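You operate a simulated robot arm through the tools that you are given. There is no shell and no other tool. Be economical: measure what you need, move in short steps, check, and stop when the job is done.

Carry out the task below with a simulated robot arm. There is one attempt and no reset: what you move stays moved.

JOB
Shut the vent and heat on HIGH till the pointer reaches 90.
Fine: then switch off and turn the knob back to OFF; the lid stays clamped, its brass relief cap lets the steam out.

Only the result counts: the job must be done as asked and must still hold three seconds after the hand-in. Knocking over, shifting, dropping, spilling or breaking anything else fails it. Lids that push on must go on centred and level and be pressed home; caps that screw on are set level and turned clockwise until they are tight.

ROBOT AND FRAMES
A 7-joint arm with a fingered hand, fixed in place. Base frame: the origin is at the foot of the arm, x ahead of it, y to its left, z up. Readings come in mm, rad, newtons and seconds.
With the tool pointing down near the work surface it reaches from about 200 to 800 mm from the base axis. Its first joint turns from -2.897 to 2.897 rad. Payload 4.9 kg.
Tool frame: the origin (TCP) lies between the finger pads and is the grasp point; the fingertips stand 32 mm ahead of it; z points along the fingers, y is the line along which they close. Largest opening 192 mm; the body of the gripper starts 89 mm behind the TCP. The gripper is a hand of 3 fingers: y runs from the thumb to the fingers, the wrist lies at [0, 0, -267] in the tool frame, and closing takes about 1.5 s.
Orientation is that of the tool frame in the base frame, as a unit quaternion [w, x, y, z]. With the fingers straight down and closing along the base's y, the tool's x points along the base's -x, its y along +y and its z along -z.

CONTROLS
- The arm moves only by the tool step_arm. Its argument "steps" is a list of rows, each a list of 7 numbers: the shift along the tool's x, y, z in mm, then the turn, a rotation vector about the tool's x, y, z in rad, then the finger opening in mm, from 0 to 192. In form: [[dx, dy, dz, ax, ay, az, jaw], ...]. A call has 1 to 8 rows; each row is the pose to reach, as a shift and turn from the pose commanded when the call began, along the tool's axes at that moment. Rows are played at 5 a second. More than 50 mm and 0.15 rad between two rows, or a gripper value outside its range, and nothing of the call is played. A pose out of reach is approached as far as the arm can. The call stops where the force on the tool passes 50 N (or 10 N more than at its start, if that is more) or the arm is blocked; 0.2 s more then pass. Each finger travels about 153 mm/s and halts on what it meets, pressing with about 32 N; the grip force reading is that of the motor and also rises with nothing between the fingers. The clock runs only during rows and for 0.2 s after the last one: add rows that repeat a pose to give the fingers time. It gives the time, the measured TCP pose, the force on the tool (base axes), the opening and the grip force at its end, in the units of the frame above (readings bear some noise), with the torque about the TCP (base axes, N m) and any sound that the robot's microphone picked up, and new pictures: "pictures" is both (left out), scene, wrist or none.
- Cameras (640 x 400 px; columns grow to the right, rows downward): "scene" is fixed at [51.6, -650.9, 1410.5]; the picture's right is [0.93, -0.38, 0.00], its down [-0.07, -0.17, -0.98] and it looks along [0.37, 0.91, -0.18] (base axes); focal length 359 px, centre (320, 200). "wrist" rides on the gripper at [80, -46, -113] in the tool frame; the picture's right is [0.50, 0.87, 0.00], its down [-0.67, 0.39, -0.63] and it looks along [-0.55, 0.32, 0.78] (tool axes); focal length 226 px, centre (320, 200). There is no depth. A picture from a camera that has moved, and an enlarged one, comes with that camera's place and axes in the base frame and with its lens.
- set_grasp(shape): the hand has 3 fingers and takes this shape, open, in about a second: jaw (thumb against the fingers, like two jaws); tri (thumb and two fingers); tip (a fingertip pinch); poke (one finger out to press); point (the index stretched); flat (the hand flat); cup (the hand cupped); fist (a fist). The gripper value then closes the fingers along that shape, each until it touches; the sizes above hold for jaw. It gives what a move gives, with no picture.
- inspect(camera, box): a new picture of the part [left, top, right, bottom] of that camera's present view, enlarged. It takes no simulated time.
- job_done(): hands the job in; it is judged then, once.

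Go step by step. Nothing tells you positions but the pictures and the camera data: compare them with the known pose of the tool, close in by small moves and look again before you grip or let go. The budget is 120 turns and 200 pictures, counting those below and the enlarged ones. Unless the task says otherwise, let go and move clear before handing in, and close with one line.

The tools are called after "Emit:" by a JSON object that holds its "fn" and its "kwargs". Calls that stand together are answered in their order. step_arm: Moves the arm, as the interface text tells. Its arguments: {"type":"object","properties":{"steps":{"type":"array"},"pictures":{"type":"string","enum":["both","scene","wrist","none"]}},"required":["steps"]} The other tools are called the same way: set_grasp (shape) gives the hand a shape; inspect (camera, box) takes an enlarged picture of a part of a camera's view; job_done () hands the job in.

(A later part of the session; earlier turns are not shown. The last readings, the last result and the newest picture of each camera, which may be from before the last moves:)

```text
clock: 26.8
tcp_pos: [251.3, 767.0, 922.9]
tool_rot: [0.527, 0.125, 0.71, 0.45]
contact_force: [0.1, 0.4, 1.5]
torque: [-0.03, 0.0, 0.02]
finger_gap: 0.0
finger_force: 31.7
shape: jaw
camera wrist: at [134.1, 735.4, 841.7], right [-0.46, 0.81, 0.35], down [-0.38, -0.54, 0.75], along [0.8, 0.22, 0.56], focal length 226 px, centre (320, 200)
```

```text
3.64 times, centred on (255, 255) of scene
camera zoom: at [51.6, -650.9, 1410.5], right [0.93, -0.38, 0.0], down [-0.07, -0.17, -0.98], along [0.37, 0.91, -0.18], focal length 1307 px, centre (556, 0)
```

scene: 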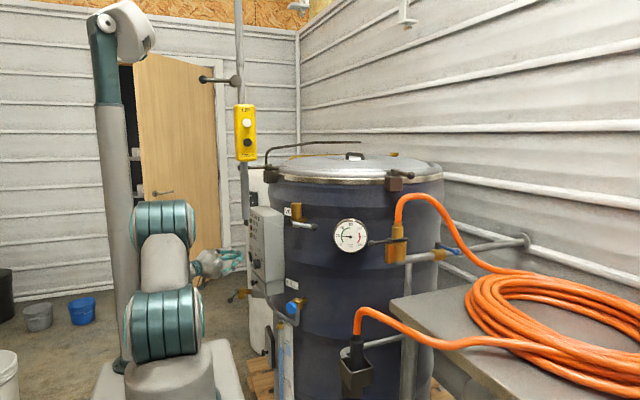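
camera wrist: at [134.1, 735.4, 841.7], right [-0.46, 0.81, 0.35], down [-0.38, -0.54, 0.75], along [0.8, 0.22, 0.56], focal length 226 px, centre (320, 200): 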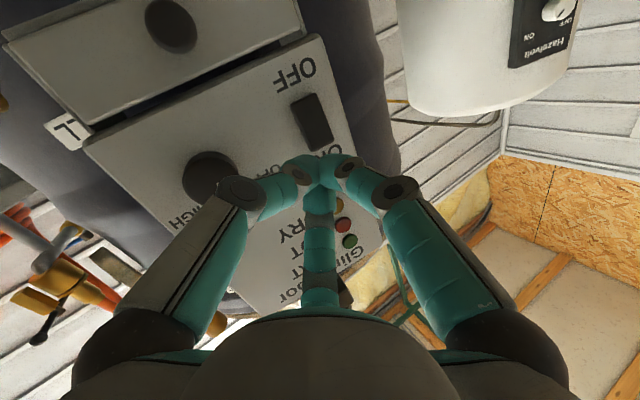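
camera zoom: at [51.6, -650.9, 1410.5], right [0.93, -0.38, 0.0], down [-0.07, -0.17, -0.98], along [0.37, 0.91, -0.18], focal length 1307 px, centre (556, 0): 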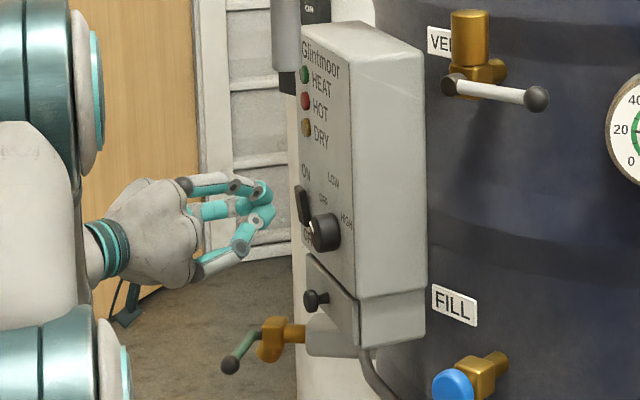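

The tip axis lines up with the rocker's upper half. I'll push forward slowly.

Emit:
{"fn": "step_arm", "kwargs": {"steps": [[0, 0, 15, 0, 0, 0, 0], [0, 0, 28, 0, 0, 0, 0], [0, 0, 36, 0, 0, 0, 0], [0, 0, 42, 0, 0, 0, 0], [0, 0, 47, 0, 0, 0, 0], [0, 0, 51, 0, 0, 0, 0], [0, 0, 55, 0, 0, 0, 0]]}}

Emit:
{"fn": "inspect", "kwargs": {"camera": "scene", "box": [220, 200, 310, 290]}}

```text
clock: 28.3
tcp_pos: [289.2, 796.3, 920.6]
tool_rot: [0.526, 0.119, 0.711, 0.452]
contact_force: [-11.8, -1.1, 2.6]
torque: [0.02, -0.07, 0.05]
finger_gap: 0.1
finger_force: 32.0
shape: jaw
stopped in row 7: the force on the tool passed its limit at 55 N (the readings are from after the stop); the commanded pose is now the measured one
camera wrist: at [173.1, 762.9, 838.1], right [-0.48, 0.81, 0.35], down [-0.38, -0.54, 0.75], along [0.79, 0.23, 0.56], focal length 226 px, centre (320, 200)
```

scene: 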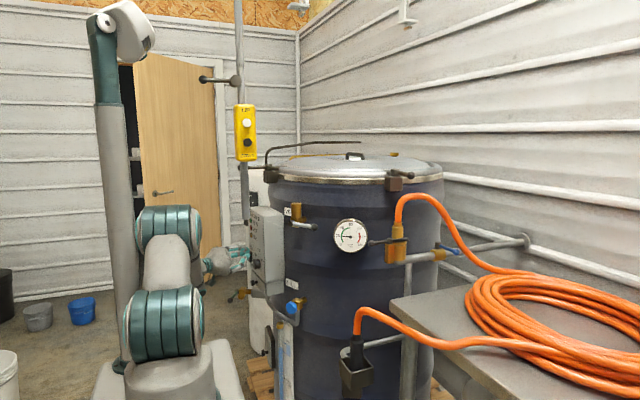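
wrist: 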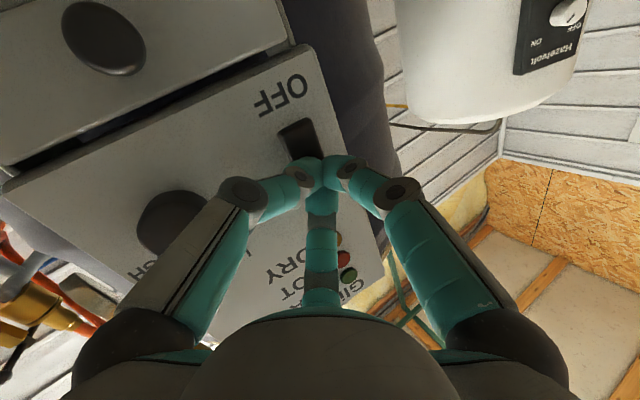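

```text
4.44 times, centred on (265, 245) of scene
camera zoom: at [51.6, -650.9, 1410.5], right [0.93, -0.38, 0.0], down [-0.07, -0.17, -0.98], along [0.37, 0.91, -0.18], focal length 1597 px, centre (564, 0)
```

zoom: 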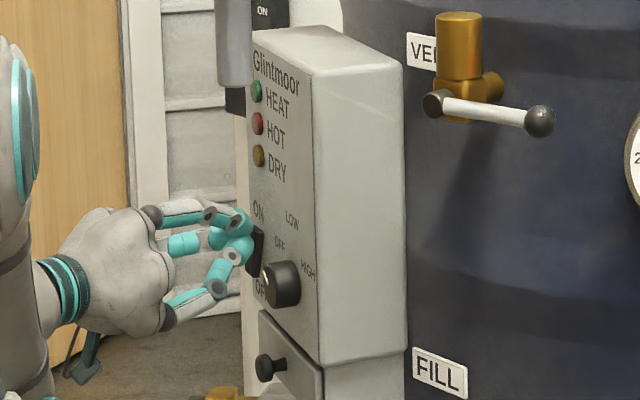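

The rocker took 55 N, so it should be on. I'll back off and check how it sits.

Emit:
{"fn": "step_arm", "kwargs": {"steps": [[0, 0, -20, 0, 0, 0, 0], [0, 0, -40, 0, 0, 0, 0], [0, 0, -60, 0, 0, 0, 0], [-10, -40, -90, 0, 0, 0, 0], [-20, -70, -110, 0, 0, 0, 0], [-20, -70, -110, 0, 0, 0, 0]]}}

Emit:
{"fn": "inspect", "kwargs": {"camera": "wrist", "box": [260, 20, 480, 180]}}

Emit:
{"fn": "inspect", "kwargs": {"camera": "scene", "box": [235, 210, 295, 280]}}

```text
refused: row 4 steps farther than a row can; nothing moved
```

```text
2.50 times, centred on (370, 100) of wrist
camera zoom: at [173.1, 762.9, 838.1], right [-0.48, 0.81, 0.35], down [-0.38, -0.54, 0.75], along [0.79, 0.23, 0.56], focal length 565 px, centre (195, 450)
```

zoom: 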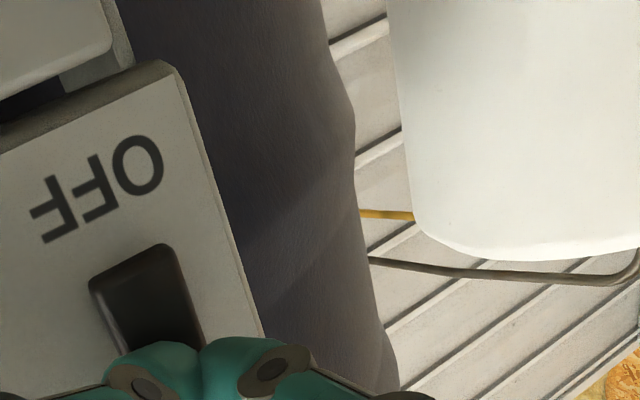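

```text
5.71 times, centred on (265, 245) of scene
camera zoom: at [51.6, -650.9, 1410.5], right [0.93, -0.38, 0.0], down [-0.07, -0.17, -0.98], along [0.37, 0.91, -0.18], focal length 2053 px, centre (634, -57)
```

zoom: 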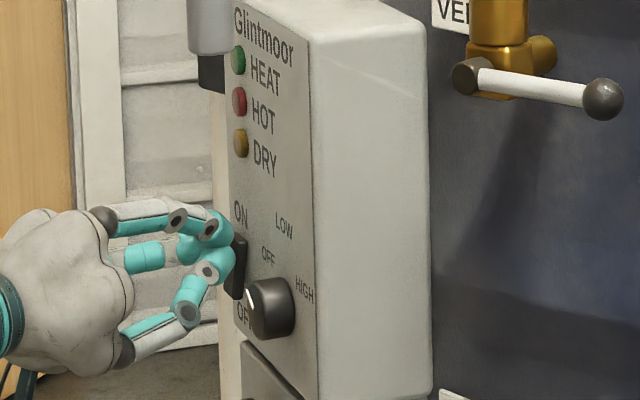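

I'll back off in smaller rows toward the knob axis, opening the fingers and turning to face the panel squarely.

Emit:
{"fn": "step_arm", "kwargs": {"steps": [[0, 0, -25, 0, 0, 0, 0], [0, 0, -50, 0, 0, 0, 0], [-10, -15, -75, 0.04, -0.048, 0, 0], [-19, -35, -90, 0.11, -0.13, 0.007, 40], [-29, -54, -95, 0.18, -0.21, 0.011, 80], [-29, -54, -95, 0.24, -0.288, 0.015, 110], [-29, -54, -95, 0.24, -0.288, 0.015, 110]]}}

Emit:
{"fn": "inspect", "kwargs": {"camera": "scene", "box": [205, 200, 305, 300]}}

```text
clock: 30.1
tcp_pos: [271.8, 691.0, 918.8]
tool_rot: [0.605, 0.274, 0.666, 0.341]
contact_force: [-0.6, -0.2, 0.7]
torque: [0.02, 0.0, -0.01]
finger_gap: 109.5
finger_force: 0.1
shape: jaw
stopped in row 7: the arm was blocked; the commanded pose is now the measured one
camera wrist: at [151.9, 709.8, 837.2], right [-0.1, 0.92, 0.37], down [-0.56, -0.36, 0.74], along [0.82, -0.14, 0.56], focal length 226 px, centre (320, 200)
```

scene: 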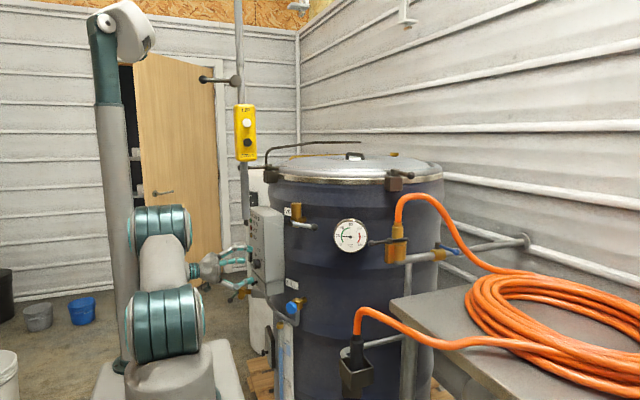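
wrist: 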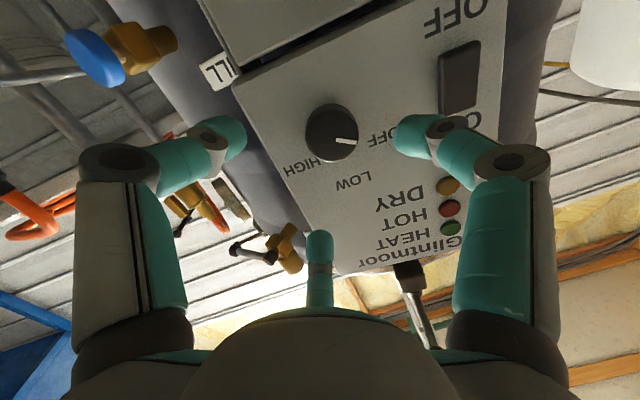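

```text
4.00 times, centred on (255, 250) of scene
camera zoom: at [51.6, -650.9, 1410.5], right [0.93, -0.38, 0.0], down [-0.07, -0.17, -0.98], along [0.37, 0.91, -0.18], focal length 1437 px, centre (580, 0)
```

zoom: 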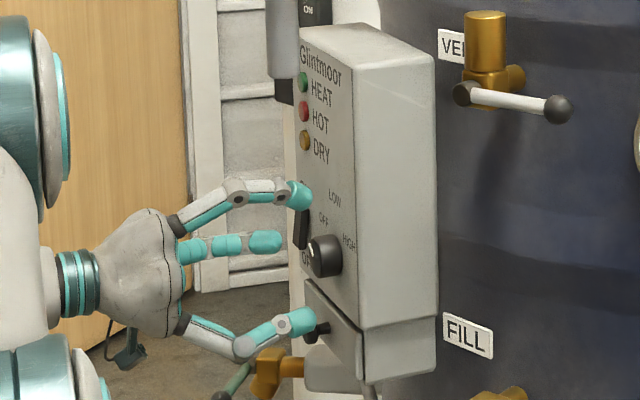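

The knob is at about (330,714,901), and the hand faces it squarely but sits a bit right and high. I'll shift onto its axis and narrow the fingers to 80.

Emit:
{"fn": "step_arm", "kwargs": {"steps": [[0, 0, 0, 0, 0, 0, 80], [8, -1, 1, 0, 0, 0.02, 80], [16, -2, 2, 0, 0, 0.04, 80], [22, -3, 3, 0, 0, 0.05, 80], [22, -3, 3, 0, 0, 0.05, 80]]}}

Emit:
{"fn": "inspect", "kwargs": {"camera": "scene", "box": [205, 200, 305, 300]}}

```text
clock: 31.3
tcp_pos: [282.3, 705.0, 908.7]
tool_rot: [0.597, 0.299, 0.654, 0.355]
contact_force: [-0.1, 0.6, -0.7]
torque: [0.02, 0.01, -0.02]
finger_gap: 79.9
finger_force: 0.1
shape: jaw
camera wrist: at [163.6, 730.2, 830.5], right [-0.08, 0.9, 0.43], down [-0.57, -0.39, 0.72], along [0.82, -0.18, 0.54], focal length 226 px, centre (320, 200)
```

scene: 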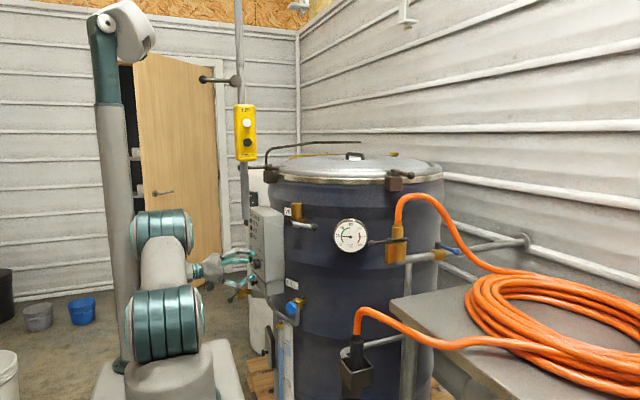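
wrist: 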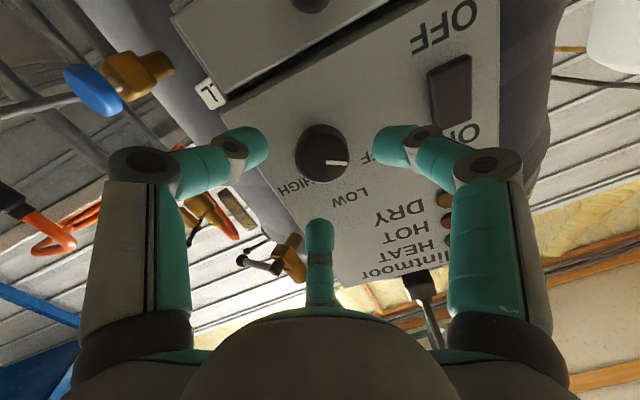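

```text
4.00 times, centred on (255, 250) of scene
camera zoom: at [51.6, -650.9, 1410.5], right [0.93, -0.38, 0.0], down [-0.07, -0.17, -0.98], along [0.37, 0.91, -0.18], focal length 1437 px, centre (580, 0)
```

zoom: 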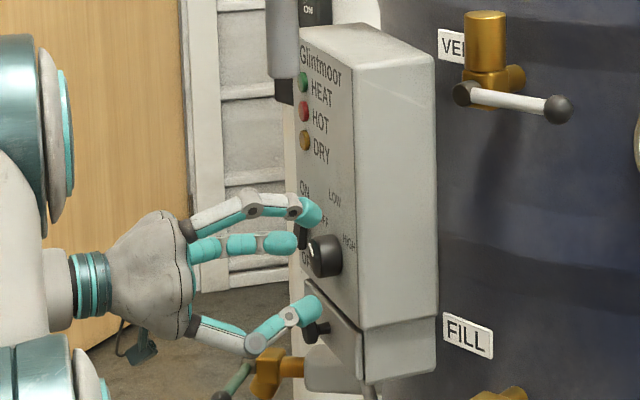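

Nearly on axis. I'll correct 5 mm left and 9 mm down, and advance so the fingertips straddle the knob.

Emit:
{"fn": "step_arm", "kwargs": {"steps": [[5, -2, 5, 0, 0, 0, 74], [9, -4, 11, 0, 0, 0, 74], [9, -4, 16, 0, 0, 0, 74], [9, -4, 21, 0, 0, 0, 74], [9, -4, 21, 0, 0, 0, 74]]}}

Emit:
{"fn": "inspect", "kwargs": {"camera": "scene", "box": [230, 210, 300, 280]}}

Emit:
{"fn": "inspect", "kwargs": {"camera": "wrist", "box": [200, 60, 440, 260]}}

```text
clock: 32.5
tcp_pos: [287.4, 714.8, 891.3]
tool_rot: [0.596, 0.288, 0.66, 0.356]
contact_force: [-0.6, 0.6, 0.2]
torque: [0.01, -0.01, 0.01]
finger_gap: 74.1
finger_force: 0.1
shape: jaw
camera wrist: at [168.2, 737.0, 812.3], right [-0.1, 0.9, 0.41], down [-0.56, -0.4, 0.73], along [0.82, -0.16, 0.55], focal length 226 px, centre (320, 200)
```

scene: 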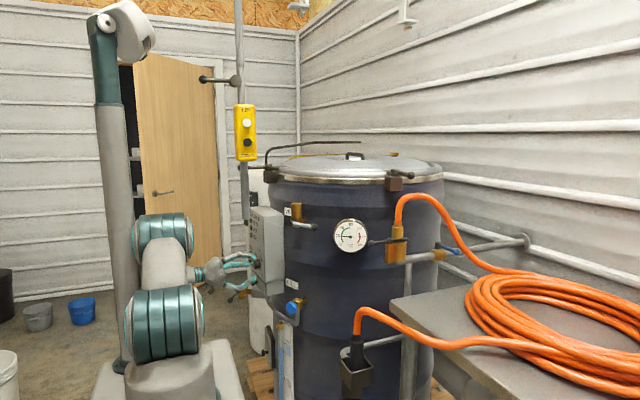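
wrist: 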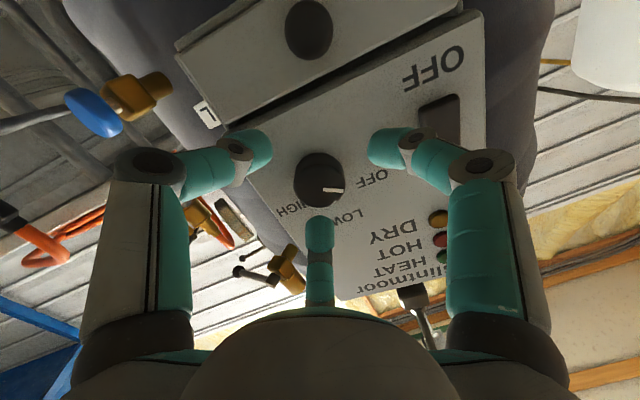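

```text
5.71 times, centred on (265, 245) of scene
camera zoom: at [51.6, -650.9, 1410.5], right [0.93, -0.38, 0.0], down [-0.07, -0.17, -0.98], along [0.37, 0.91, -0.18], focal length 2053 px, centre (634, -57)
```

zoom: 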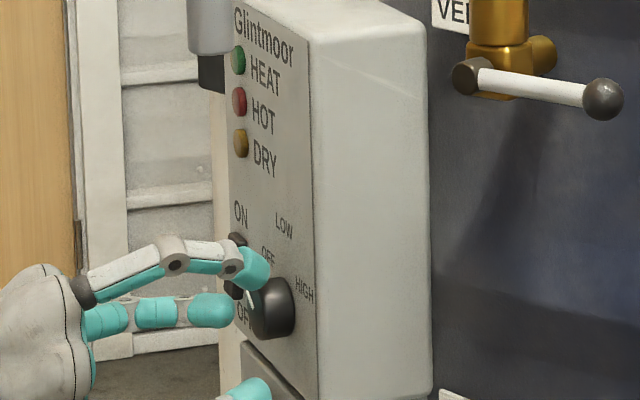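

```text
2.00 times, centred on (320, 160) of wrist
camera zoom: at [168.2, 737.0, 812.3], right [-0.1, 0.9, 0.41], down [-0.56, -0.4, 0.73], along [0.82, -0.16, 0.55], focal length 452 px, centre (320, 280)
```

zoom: 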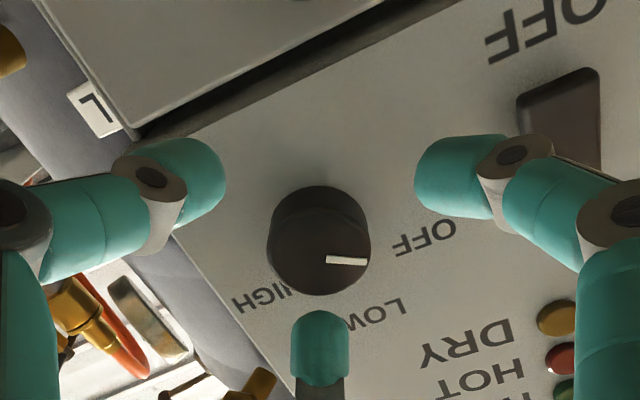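

The hand landed about 10 mm low, dragged by a nearby joint limit. I'll correct that with a little more roll and advance.

Emit:
{"fn": "step_arm", "kwargs": {"steps": [[-4, 2, 0, 0, 0, 0.08, 74], [-8, 3, 0, 0, 0, 0.15, 74], [-12, 4, 5, 0, 0, 0.2, 74], [-12, 4, 10, 0, 0, 0.2, 74], [-12, 4, 15, 0, 0, 0.2, 74], [-12, 4, 15, 0, 0, 0.2, 74]]}}

Emit:
{"fn": "inspect", "kwargs": {"camera": "scene", "box": [230, 210, 300, 280]}}

Emit:
{"fn": "inspect", "kwargs": {"camera": "wrist", "box": [200, 60, 440, 260]}}

```text
clock: 33.9
tcp_pos: [306.0, 710.2, 902.9]
tool_rot: [0.557, 0.354, 0.627, 0.415]
contact_force: [-0.7, 0.3, 0.4]
torque: [0.0, 0.01, -0.02]
finger_gap: 74.0
finger_force: 0.1
shape: jaw
camera wrist: at [183.9, 748.4, 833.1], right [-0.08, 0.8, 0.59], down [-0.55, -0.53, 0.65], along [0.83, -0.27, 0.48], focal length 226 px, centre (320, 200)
```

scene: 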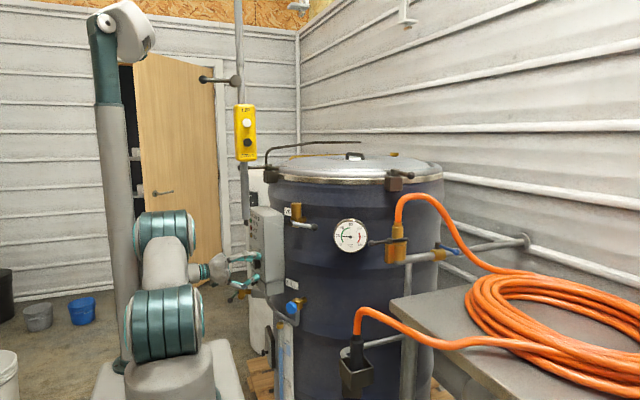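
wrist: 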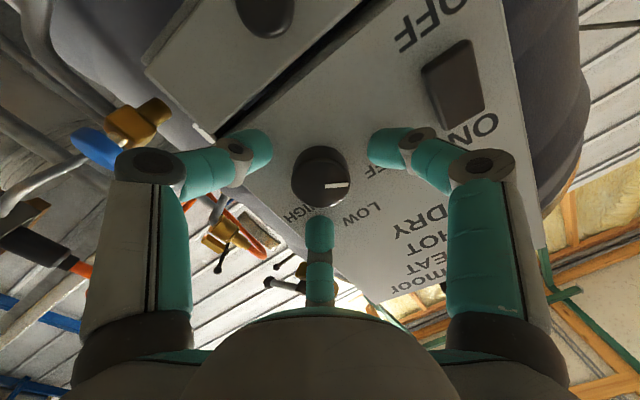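

```text
5.71 times, centred on (265, 245) of scene
camera zoom: at [51.6, -650.9, 1410.5], right [0.93, -0.38, 0.0], down [-0.07, -0.17, -0.98], along [0.37, 0.91, -0.18], focal length 2053 px, centre (634, -57)
```

zoom: 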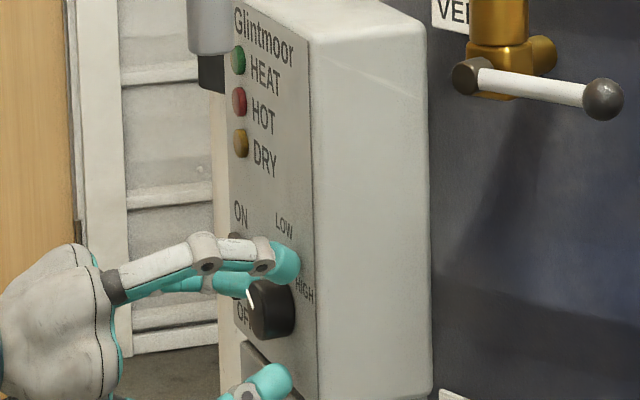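

```text
2.00 times, centred on (320, 160) of wrist
camera zoom: at [183.9, 748.4, 833.1], right [-0.08, 0.8, 0.59], down [-0.55, -0.53, 0.65], along [0.83, -0.27, 0.48], focal length 452 px, centre (320, 280)
```

zoom: 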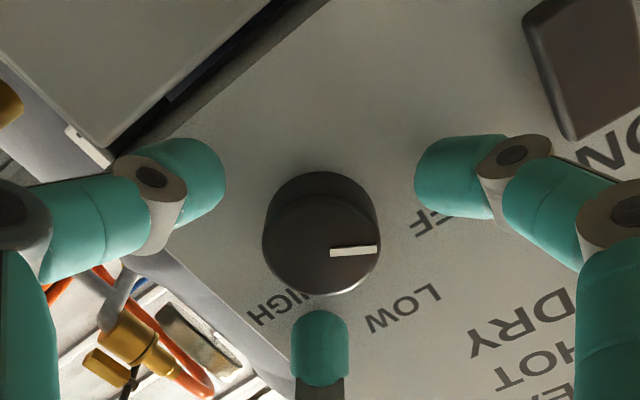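

Well centred. I'll close on the knob.

Emit:
{"fn": "step_arm", "kwargs": {"steps": [[0, 0, 2, 0, 0, 0, 60], [0, 0, 3, 0, 0, 0, 40], [0, 0, 3, 0, 0, 0, 30], [0, 0, 3, 0, 0, 0, 30], [0, 0, 3, 0, 0, 0, 30]]}}

Emit:
{"fn": "inspect", "kwargs": {"camera": "wrist", "box": [200, 60, 440, 260]}}

```text
clock: 35.1
tcp_pos: [308.1, 708.6, 901.1]
tool_rot: [0.557, 0.354, 0.627, 0.413]
contact_force: [4.6, 1.9, -1.5]
torque: [0.0, 0.04, 0.01]
finger_gap: 35.2
finger_force: 32.0
shape: jaw
camera wrist: at [187.0, 748.2, 832.6], right [-0.08, 0.81, 0.59], down [-0.55, -0.53, 0.65], along [0.83, -0.27, 0.48], focal length 226 px, centre (320, 200)
```

scene: 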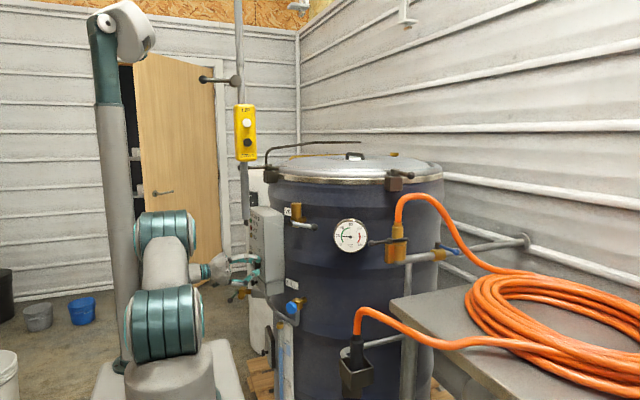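
wrist: 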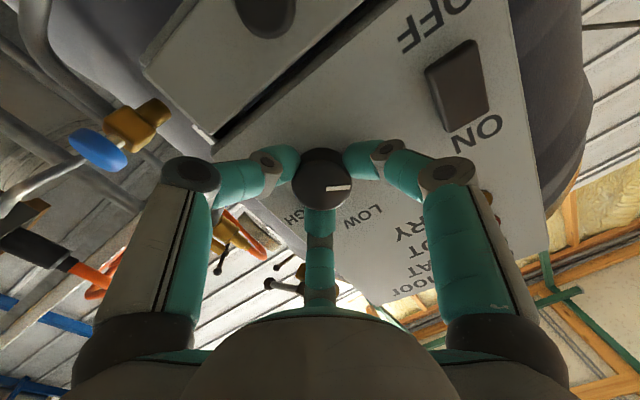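

```text
2.00 times, centred on (320, 160) of wrist
camera zoom: at [187.0, 748.2, 832.6], right [-0.08, 0.81, 0.59], down [-0.55, -0.53, 0.65], along [0.83, -0.27, 0.48], focal length 452 px, centre (320, 280)
```

zoom: 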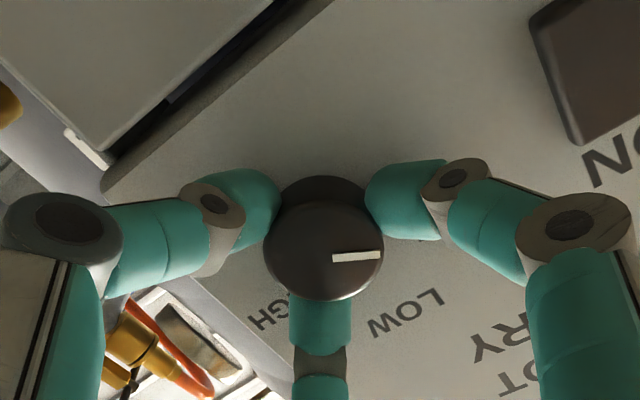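

Gripped. I'll turn clockwise in small steps.

Emit:
{"fn": "step_arm", "kwargs": {"steps": [[0, 0, 0, 0, 0, 0.13, 30], [0, 0, 0, 0, 0, 0.26, 30], [0, 0, 0, 0, 0, 0.39, 30], [0, 0, 0, 0, 0, 0.52, 30], [0, 0, 0, 0, 0, 0.65, 30], [0, 0, 0, 0, 0, 0.78, 30], [0, 0, 0, 0, 0, 0.91, 30], [0, 0, 0, 0, 0, 1.04, 30]]}}

Emit:
{"fn": "inspect", "kwargs": {"camera": "wrist", "box": [200, 60, 440, 260]}}

Emit:
{"fn": "inspect", "kwargs": {"camera": "scene", "box": [230, 200, 300, 280]}}

```text
clock: 36.9
tcp_pos: [308.1, 708.7, 901.9]
tool_rot: [0.277, 0.619, 0.369, 0.636]
contact_force: [7.1, 7.6, -2.8]
torque: [0.03, -0.15, 0.39]
finger_gap: 35.5
finger_force: 32.2
shape: jaw
camera wrist: at [185.2, 785.9, 915.7], right [0.05, -0.09, 0.99], down [-0.53, -0.85, -0.05], along [0.85, -0.53, -0.09], focal length 226 px, centre (320, 200)
```

scene: 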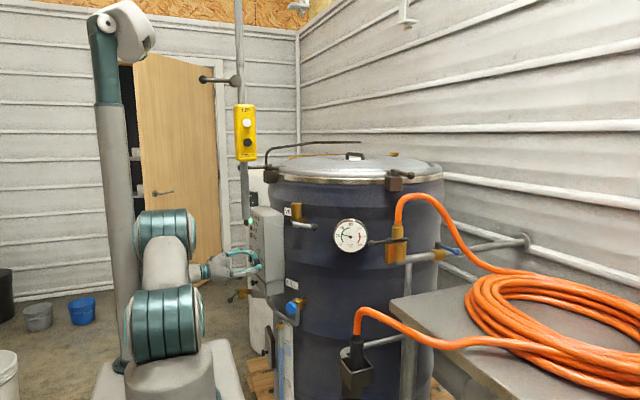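
wrist: 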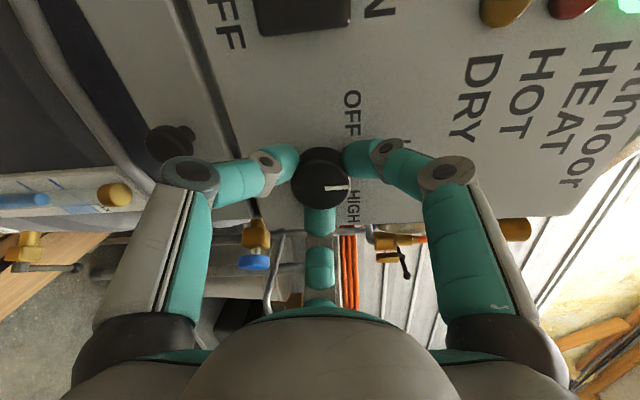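

```text
2.00 times, centred on (320, 160) of wrist
camera zoom: at [185.2, 785.9, 915.7], right [0.05, -0.09, 0.99], down [-0.53, -0.85, -0.05], along [0.85, -0.53, -0.09], focal length 452 px, centre (320, 280)
```

zoom: 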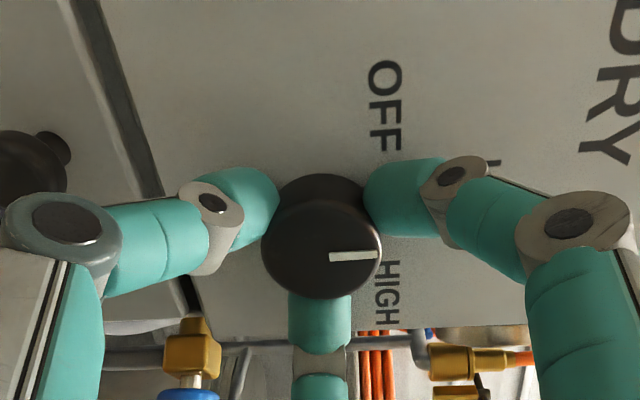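

```text
5.00 times, centred on (265, 240) of scene
camera zoom: at [51.6, -650.9, 1410.5], right [0.93, -0.38, 0.0], down [-0.07, -0.17, -0.98], along [0.37, 0.91, -0.18], focal length 1797 px, centre (595, 0)
```

zoom: 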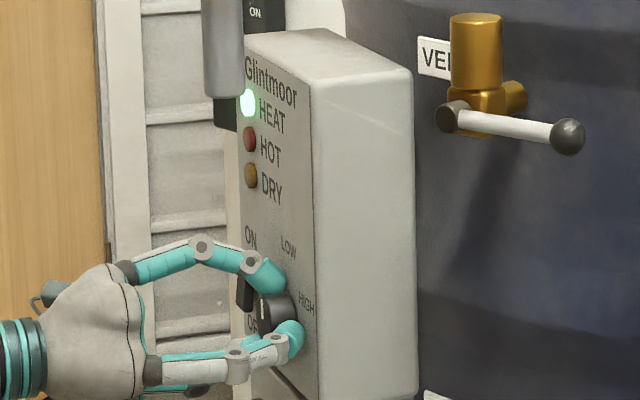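

The HEAT lamp is lit and the knob is at LOW. I'll turn a further 60° to HIGH.

Emit:
{"fn": "step_arm", "kwargs": {"steps": [[0, 0, 0, 0, 0, 0.13, 30], [0, 0, 0, 0, 0, 0.26, 30], [0, 0, 0, 0, 0, 0.39, 30], [0, 0, 0, 0, 0, 0.52, 30], [0, 0, 0, 0, 0, 0.65, 30], [0, 0, 0, 0, 0, 0.78, 30], [0, 0, 0, 0, 0, 0.91, 30], [0, 0, 0, 0, 0, 1.04, 30]]}}

Emit:
{"fn": "inspect", "kwargs": {"camera": "wrist", "box": [200, 60, 440, 260]}}

Emit:
{"fn": "inspect", "kwargs": {"camera": "scene", "box": [315, 205, 385, 265]}}

```text
clock: 38.7
tcp_pos: [314.8, 803.8, 998.2]
tool_rot: [0.007, 0.749, 0.116, 0.652]
contact_force: [-23.2, -6.1, -4.9]
torque: [0.0, 0.08, -0.03]
finger_gap: 27.7
finger_force: 31.8
shape: jaw
out of reach, approached as far as the arm can: row 2, 3, 4, 5, 6, 7, 8
stopped in row 8: the force on the tool passed its limit at 62 N (the readings are from after the stop); the commanded pose is now the measured one
camera wrist: at [207.1, 846.8, 1085.2], right [0.2, -0.75, 0.63], down [-0.64, -0.59, -0.5], along [0.74, -0.3, -0.6], focal length 226 px, centre (320, 200)
```

scene: 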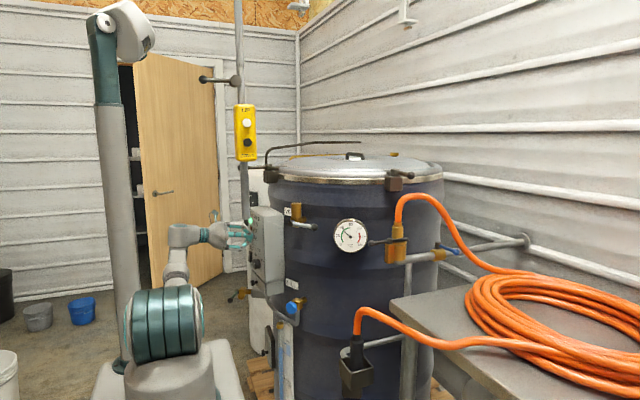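
wrist: 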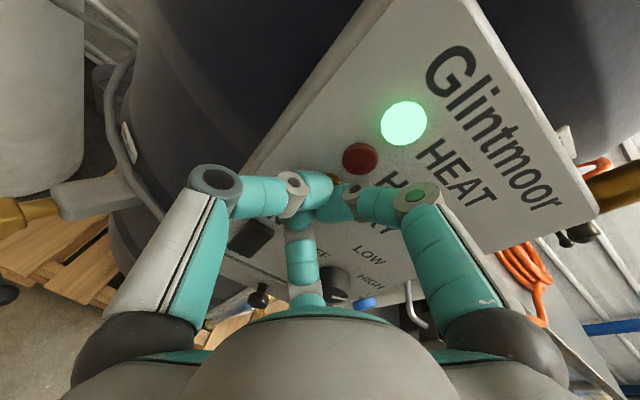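

```text
2.00 times, centred on (320, 160) of wrist
camera zoom: at [207.1, 846.8, 1085.2], right [0.2, -0.75, 0.63], down [-0.64, -0.59, -0.5], along [0.74, -0.3, -0.6], focal length 452 px, centre (320, 280)
```

zoom: 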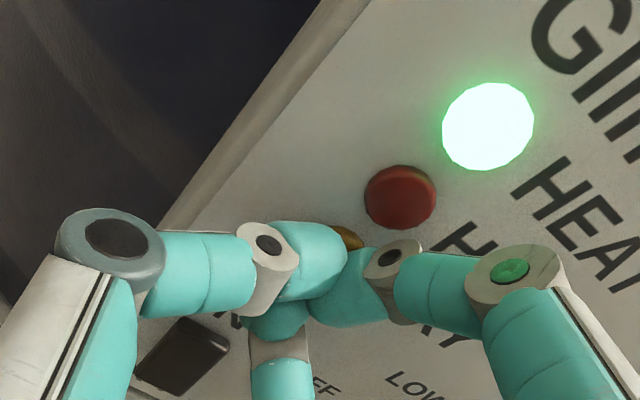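

```text
6.67 times, centred on (350, 235) of scene
camera zoom: at [51.6, -650.9, 1410.5], right [0.93, -0.38, 0.0], down [-0.07, -0.17, -0.98], along [0.37, 0.91, -0.18], focal length 2396 px, centre (120, -33)
```

zoom: 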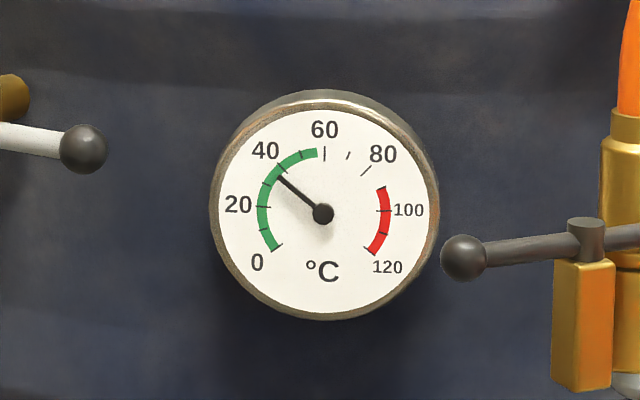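

The arm hit its reach limit mid-turn and came off the knob, and the gauge already shows about 40. Time only runs while I move, so I'll check the knob before the next step.

Emit:
{"fn": "inspect", "kwargs": {"camera": "wrist", "box": [230, 220, 430, 320]}}

Emit:
{"fn": "inspect", "kwargs": {"camera": "scene", "box": [225, 195, 295, 275]}}

```text
3.20 times, centred on (330, 270) of wrist
camera zoom: at [207.1, 846.8, 1085.2], right [0.2, -0.75, 0.63], down [-0.64, -0.59, -0.5], along [0.74, -0.3, -0.6], focal length 723 px, centre (288, -24)
```

zoom: 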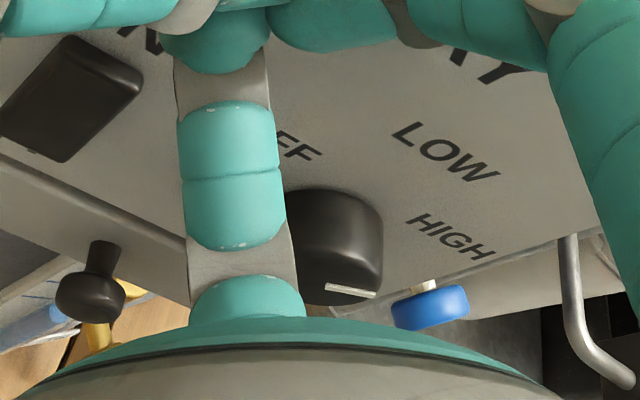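

```text
5.00 times, centred on (260, 235) of scene
camera zoom: at [51.6, -650.9, 1410.5], right [0.93, -0.38, 0.0], down [-0.07, -0.17, -0.98], along [0.37, 0.91, -0.18], focal length 1797 px, centre (620, 25)
```

zoom: 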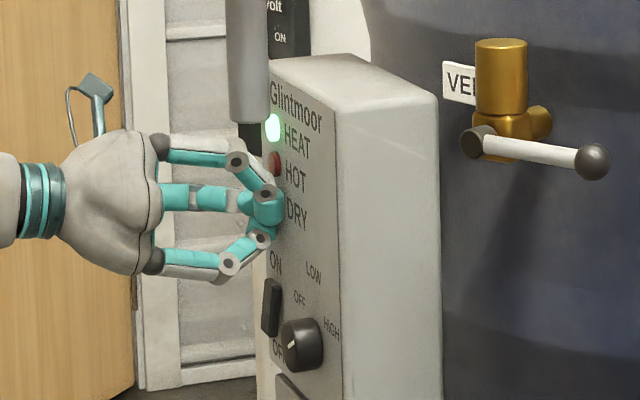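

The knob pointer lies parallel to the HIGH label direction, so it is on HIGH, and HEAT is lit. I'll now stage the closed fingertips in front of the rocker's lower (OFF) half and measure the heating rate on the way.

Emit:
{"fn": "step_arm", "kwargs": {"steps": [[-6, -8, -45, 0, 0, 0, 0], [-44, -14, -45, 0, 0, 0, 0], [-82, -20, -42, 0, 0, 0, 0], [-117, -25, -38, 0, 0, 0, 0]]}}

Emit:
{"fn": "inspect", "kwargs": {"camera": "scene", "box": [315, 205, 385, 265]}}

Emit:
{"fn": "inspect", "kwargs": {"camera": "scene", "box": [225, 195, 295, 275]}}

```text
clock: 39.7
tcp_pos: [295.3, 798.1, 949.6]
tool_rot: [0.038, 0.761, 0.131, 0.635]
contact_force: [0.1, 0.5, -0.2]
torque: [0.01, 0.02, 0.03]
finger_gap: 25.8
finger_force: 31.9
shape: jaw
out of reach, approached as far as the arm can: row 2, 3, 4
camera wrist: at [189.7, 849.1, 1037.0], right [0.21, -0.71, 0.67], down [-0.66, -0.61, -0.43], along [0.72, -0.35, -0.6], focal length 226 px, centre (320, 200)
```

scene: 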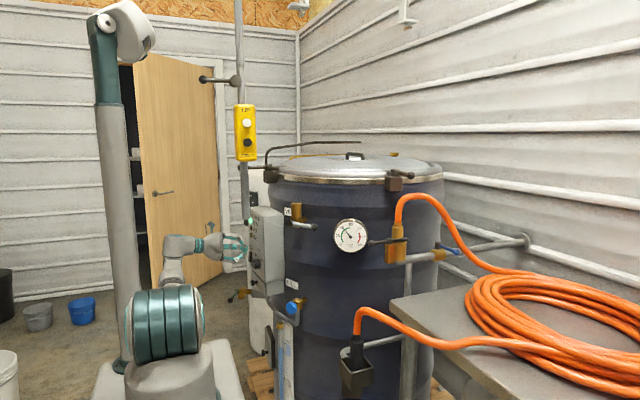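
wrist: 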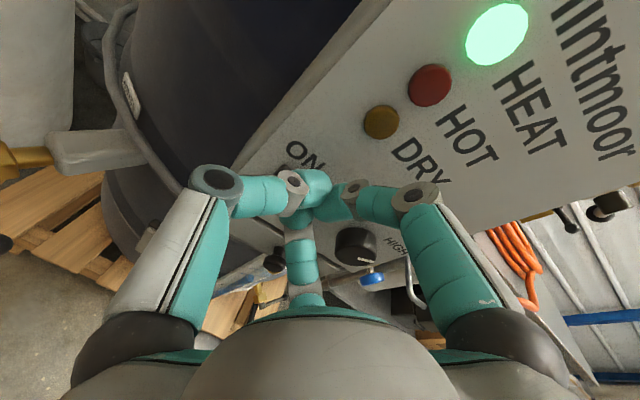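

```text
6.67 times, centred on (350, 235) of scene
camera zoom: at [51.6, -650.9, 1410.5], right [0.93, -0.38, 0.0], down [-0.07, -0.17, -0.98], along [0.37, 0.91, -0.18], focal length 2396 px, centre (120, -33)
```

zoom: 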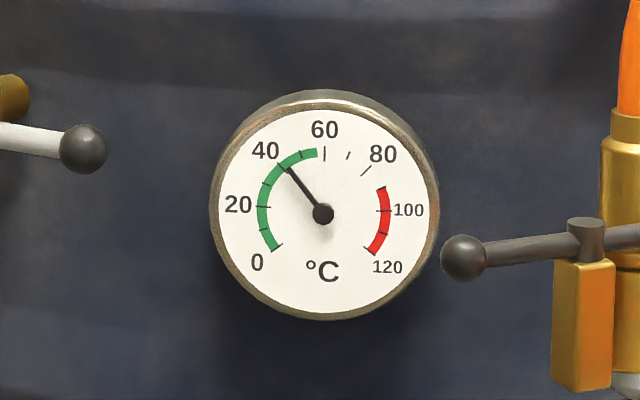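

```text
5.00 times, centred on (260, 235) of scene
camera zoom: at [51.6, -650.9, 1410.5], right [0.93, -0.38, 0.0], down [-0.07, -0.17, -0.98], along [0.37, 0.91, -0.18], focal length 1797 px, centre (620, 25)
```

zoom: 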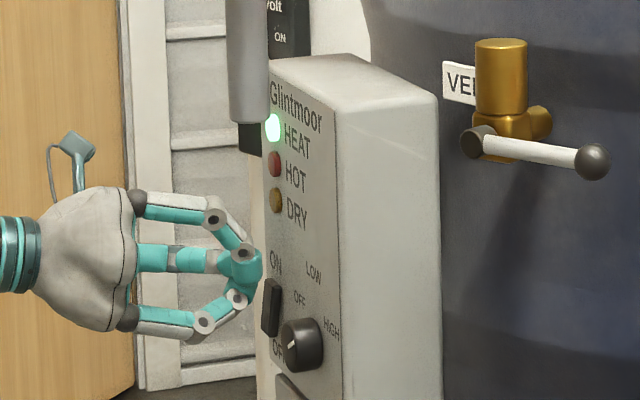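

Heating runs at about 6°/s and the gauge is at about 43, so I have roughly 8 s of simulated time. The wrist is at its roll limit, so I'll roll back while retreating slightly.

Emit:
{"fn": "step_arm", "kwargs": {"steps": [[0, 0, -20, 0, 0, -0.14, 0], [0, 0, -20, 0, 0, -0.28, 0], [0, 0, -20, 0, 0, -0.42, 0], [0, 0, -20, 0, 0, -0.56, 0], [0, 0, -20, 0, 0, -0.7, 0], [0, 0, -20, 0, 0, -0.84, 0], [0, 0, -20, 0, 0, -0.98, 0], [0, 0, -20, 0, 0, -1.1, 0]]}}

Emit:
{"fn": "inspect", "kwargs": {"camera": "scene", "box": [315, 205, 385, 265]}}

Emit:
{"fn": "inspect", "kwargs": {"camera": "scene", "box": [225, 195, 295, 275]}}

```text
clock: 41.7
tcp_pos: [296.5, 789.3, 949.5]
tool_rot: [0.374, 0.586, 0.503, 0.514]
contact_force: [0.1, 0.0, -0.2]
torque: [0.0, -0.01, -0.03]
finger_gap: 25.8
finger_force: 31.7
shape: jaw
out of reach, approached as far as the arm can: row 4, 5, 6, 7, 8
stopped in row 8: the arm was blocked; the commanded pose is now the measured one
camera wrist: at [174.4, 867.3, 945.5], right [0.16, 0.3, 0.94], down [-0.52, -0.79, 0.34], along [0.84, -0.54, 0.03], focal length 226 px, centre (320, 200)
```

scene: 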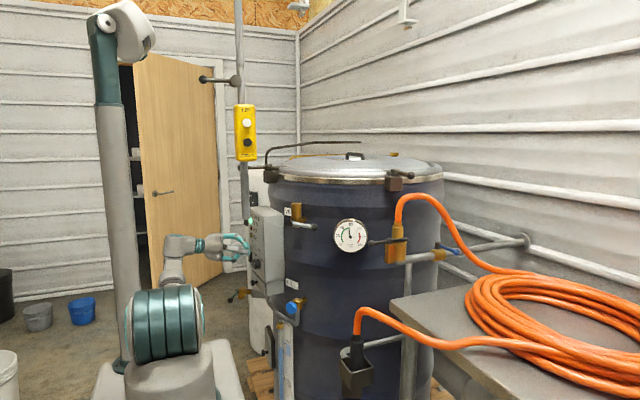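
wrist: 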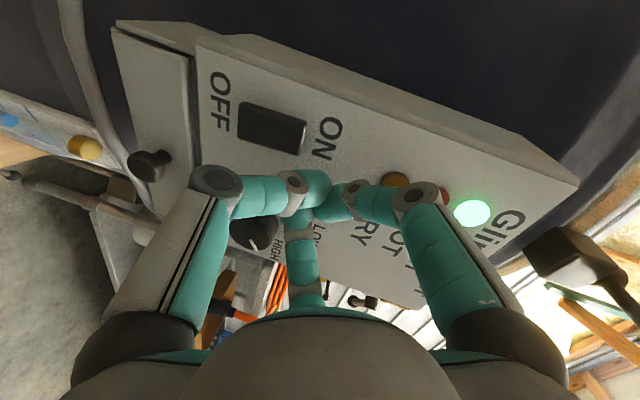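

```text
6.67 times, centred on (350, 235) of scene
camera zoom: at [51.6, -650.9, 1410.5], right [0.93, -0.38, 0.0], down [-0.07, -0.17, -0.98], along [0.37, 0.91, -0.18], focal length 2396 px, centre (120, -33)
```

zoom: 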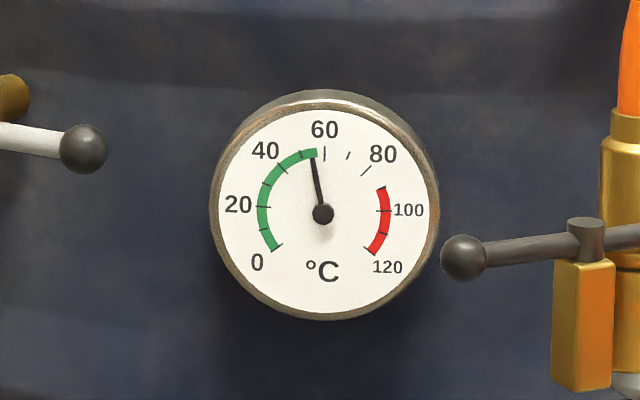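

```text
5.00 times, centred on (260, 235) of scene
camera zoom: at [51.6, -650.9, 1410.5], right [0.93, -0.38, 0.0], down [-0.07, -0.17, -0.98], along [0.37, 0.91, -0.18], focal length 1797 px, centre (620, 25)
```

zoom: 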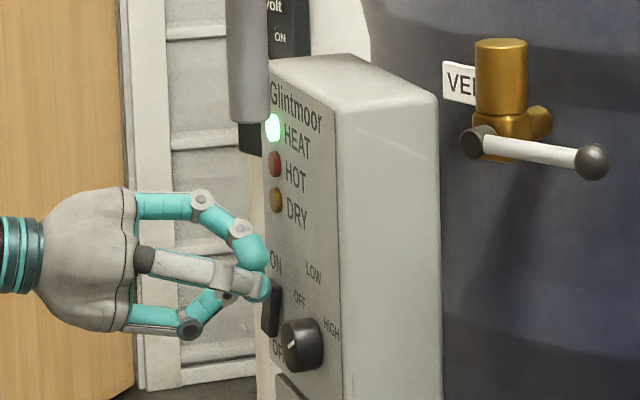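

The gauge reads about 55. The stretched posture is stuck, so I'll go back to the hand orientation that pressed the rocker before (heading about 31°), staged at the OFF half.

Emit:
{"fn": "step_arm", "kwargs": {"steps": [[-10, -4, -20, -0.033, 0.054, -0.12, 0], [-19, -9, -40, -0.066, 0.108, -0.241, 0], [-25, -20, -40, -0.099, 0.162, -0.361, 0], [-31, -37, -39, -0.132, 0.215, -0.482, 0], [-31, -45, -37, -0.165, 0.269, -0.602, 0], [-28, -53, -32, -0.198, 0.323, -0.723, 0], [-24, -60, -25, -0.231, 0.377, -0.843, 0], [-19, -65, -18, -0.264, 0.431, -0.964, 0]]}}

Emit:
{"fn": "inspect", "kwargs": {"camera": "scene", "box": [315, 205, 385, 265]}}

Emit:
{"fn": "inspect", "kwargs": {"camera": "scene", "box": [225, 195, 295, 275]}}

```text
clock: 43.5
tcp_pos: [259.1, 891.5, 856.6]
tool_rot: [0.526, 0.118, 0.711, 0.452]
contact_force: [-0.5, -0.2, 0.0]
torque: [0.0, -0.02, -0.02]
finger_gap: 25.6
finger_force: 32.3
shape: jaw
out of reach, approached as far as the arm can: row 1, 2, 3, 4, 5, 6, 7, 8
camera wrist: at [143.8, 857.7, 773.8], right [-0.48, 0.81, 0.34], down [-0.38, -0.54, 0.75], along [0.79, 0.23, 0.56], focal length 226 px, centre (320, 200)
```

scene: 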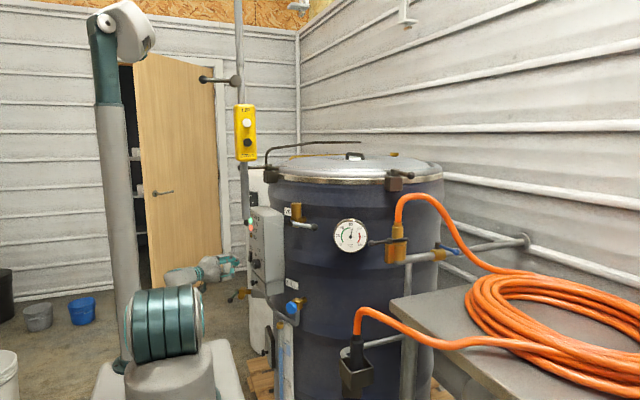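
wrist: 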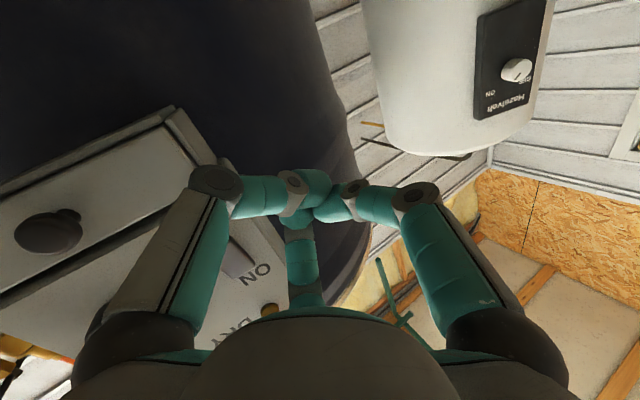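

```text
6.67 times, centred on (350, 235) of scene
camera zoom: at [51.6, -650.9, 1410.5], right [0.93, -0.38, 0.0], down [-0.07, -0.17, -0.98], along [0.37, 0.91, -0.18], focal length 2396 px, centre (120, -33)
```

zoom: 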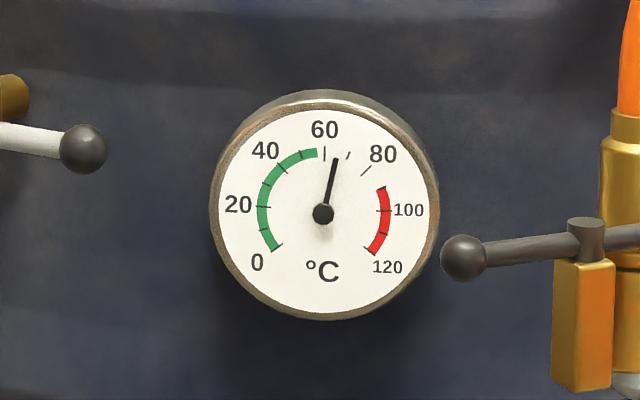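

```text
5.00 times, centred on (260, 235) of scene
camera zoom: at [51.6, -650.9, 1410.5], right [0.93, -0.38, 0.0], down [-0.07, -0.17, -0.98], along [0.37, 0.91, -0.18], focal length 1797 px, centre (620, 25)
```

zoom: 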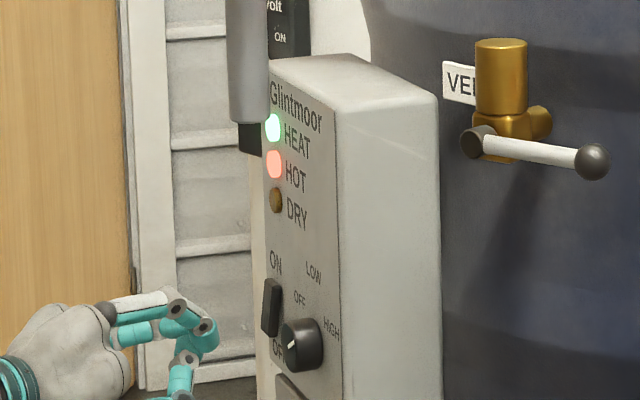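

The gauge is at about 65 and the arm is stretched nearly straight. I'll pull it inward to re-bend the elbow, which leaves about 4 s to 90.

Emit:
{"fn": "step_arm", "kwargs": {"steps": [[-24, -9, -38, 0, 0, 0, 0], [-48, -17, -76, 0, 0, 0, 0], [-48, -17, -76, 0, 0, 0, 0]]}}

Emit:
{"fn": "inspect", "kwargs": {"camera": "scene", "box": [315, 205, 385, 265]}}

```text
clock: 44.5
tcp_pos: [248.0, 887.6, 862.3]
tool_rot: [0.533, 0.128, 0.709, 0.443]
contact_force: [-1.0, -0.1, 0.2]
torque: [0.02, 0.02, 0.0]
finger_gap: 26.1
finger_force: 31.7
shape: jaw
out of reach, approached as far as the arm can: row 1, 2, 3
stopped in row 3: the arm was blocked; the commanded pose is now the measured one
camera wrist: at [129.4, 855.9, 781.3], right [-0.45, 0.82, 0.34], down [-0.39, -0.53, 0.75], along [0.8, 0.2, 0.56], focal length 226 px, centre (320, 200)
```

scene: 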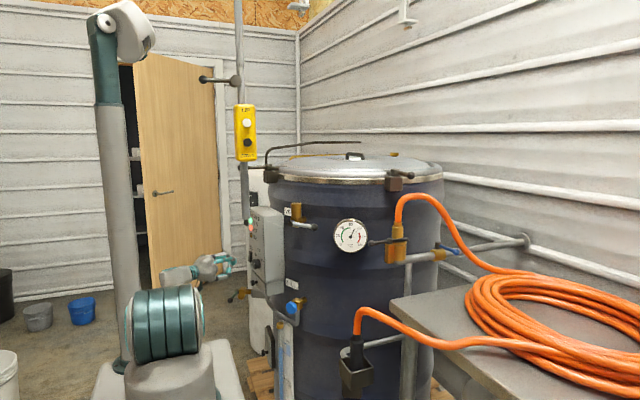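
wrist: 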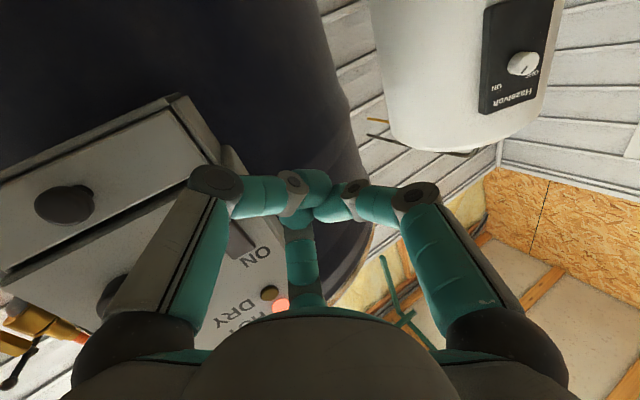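

```text
6.67 times, centred on (350, 235) of scene
camera zoom: at [51.6, -650.9, 1410.5], right [0.93, -0.38, 0.0], down [-0.07, -0.17, -0.98], along [0.37, 0.91, -0.18], focal length 2396 px, centre (120, -33)
```

zoom: 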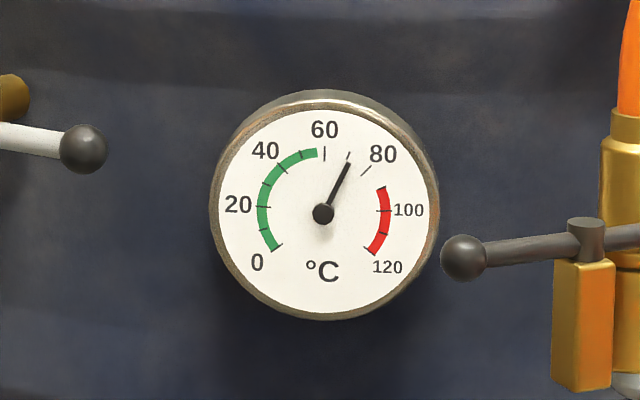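

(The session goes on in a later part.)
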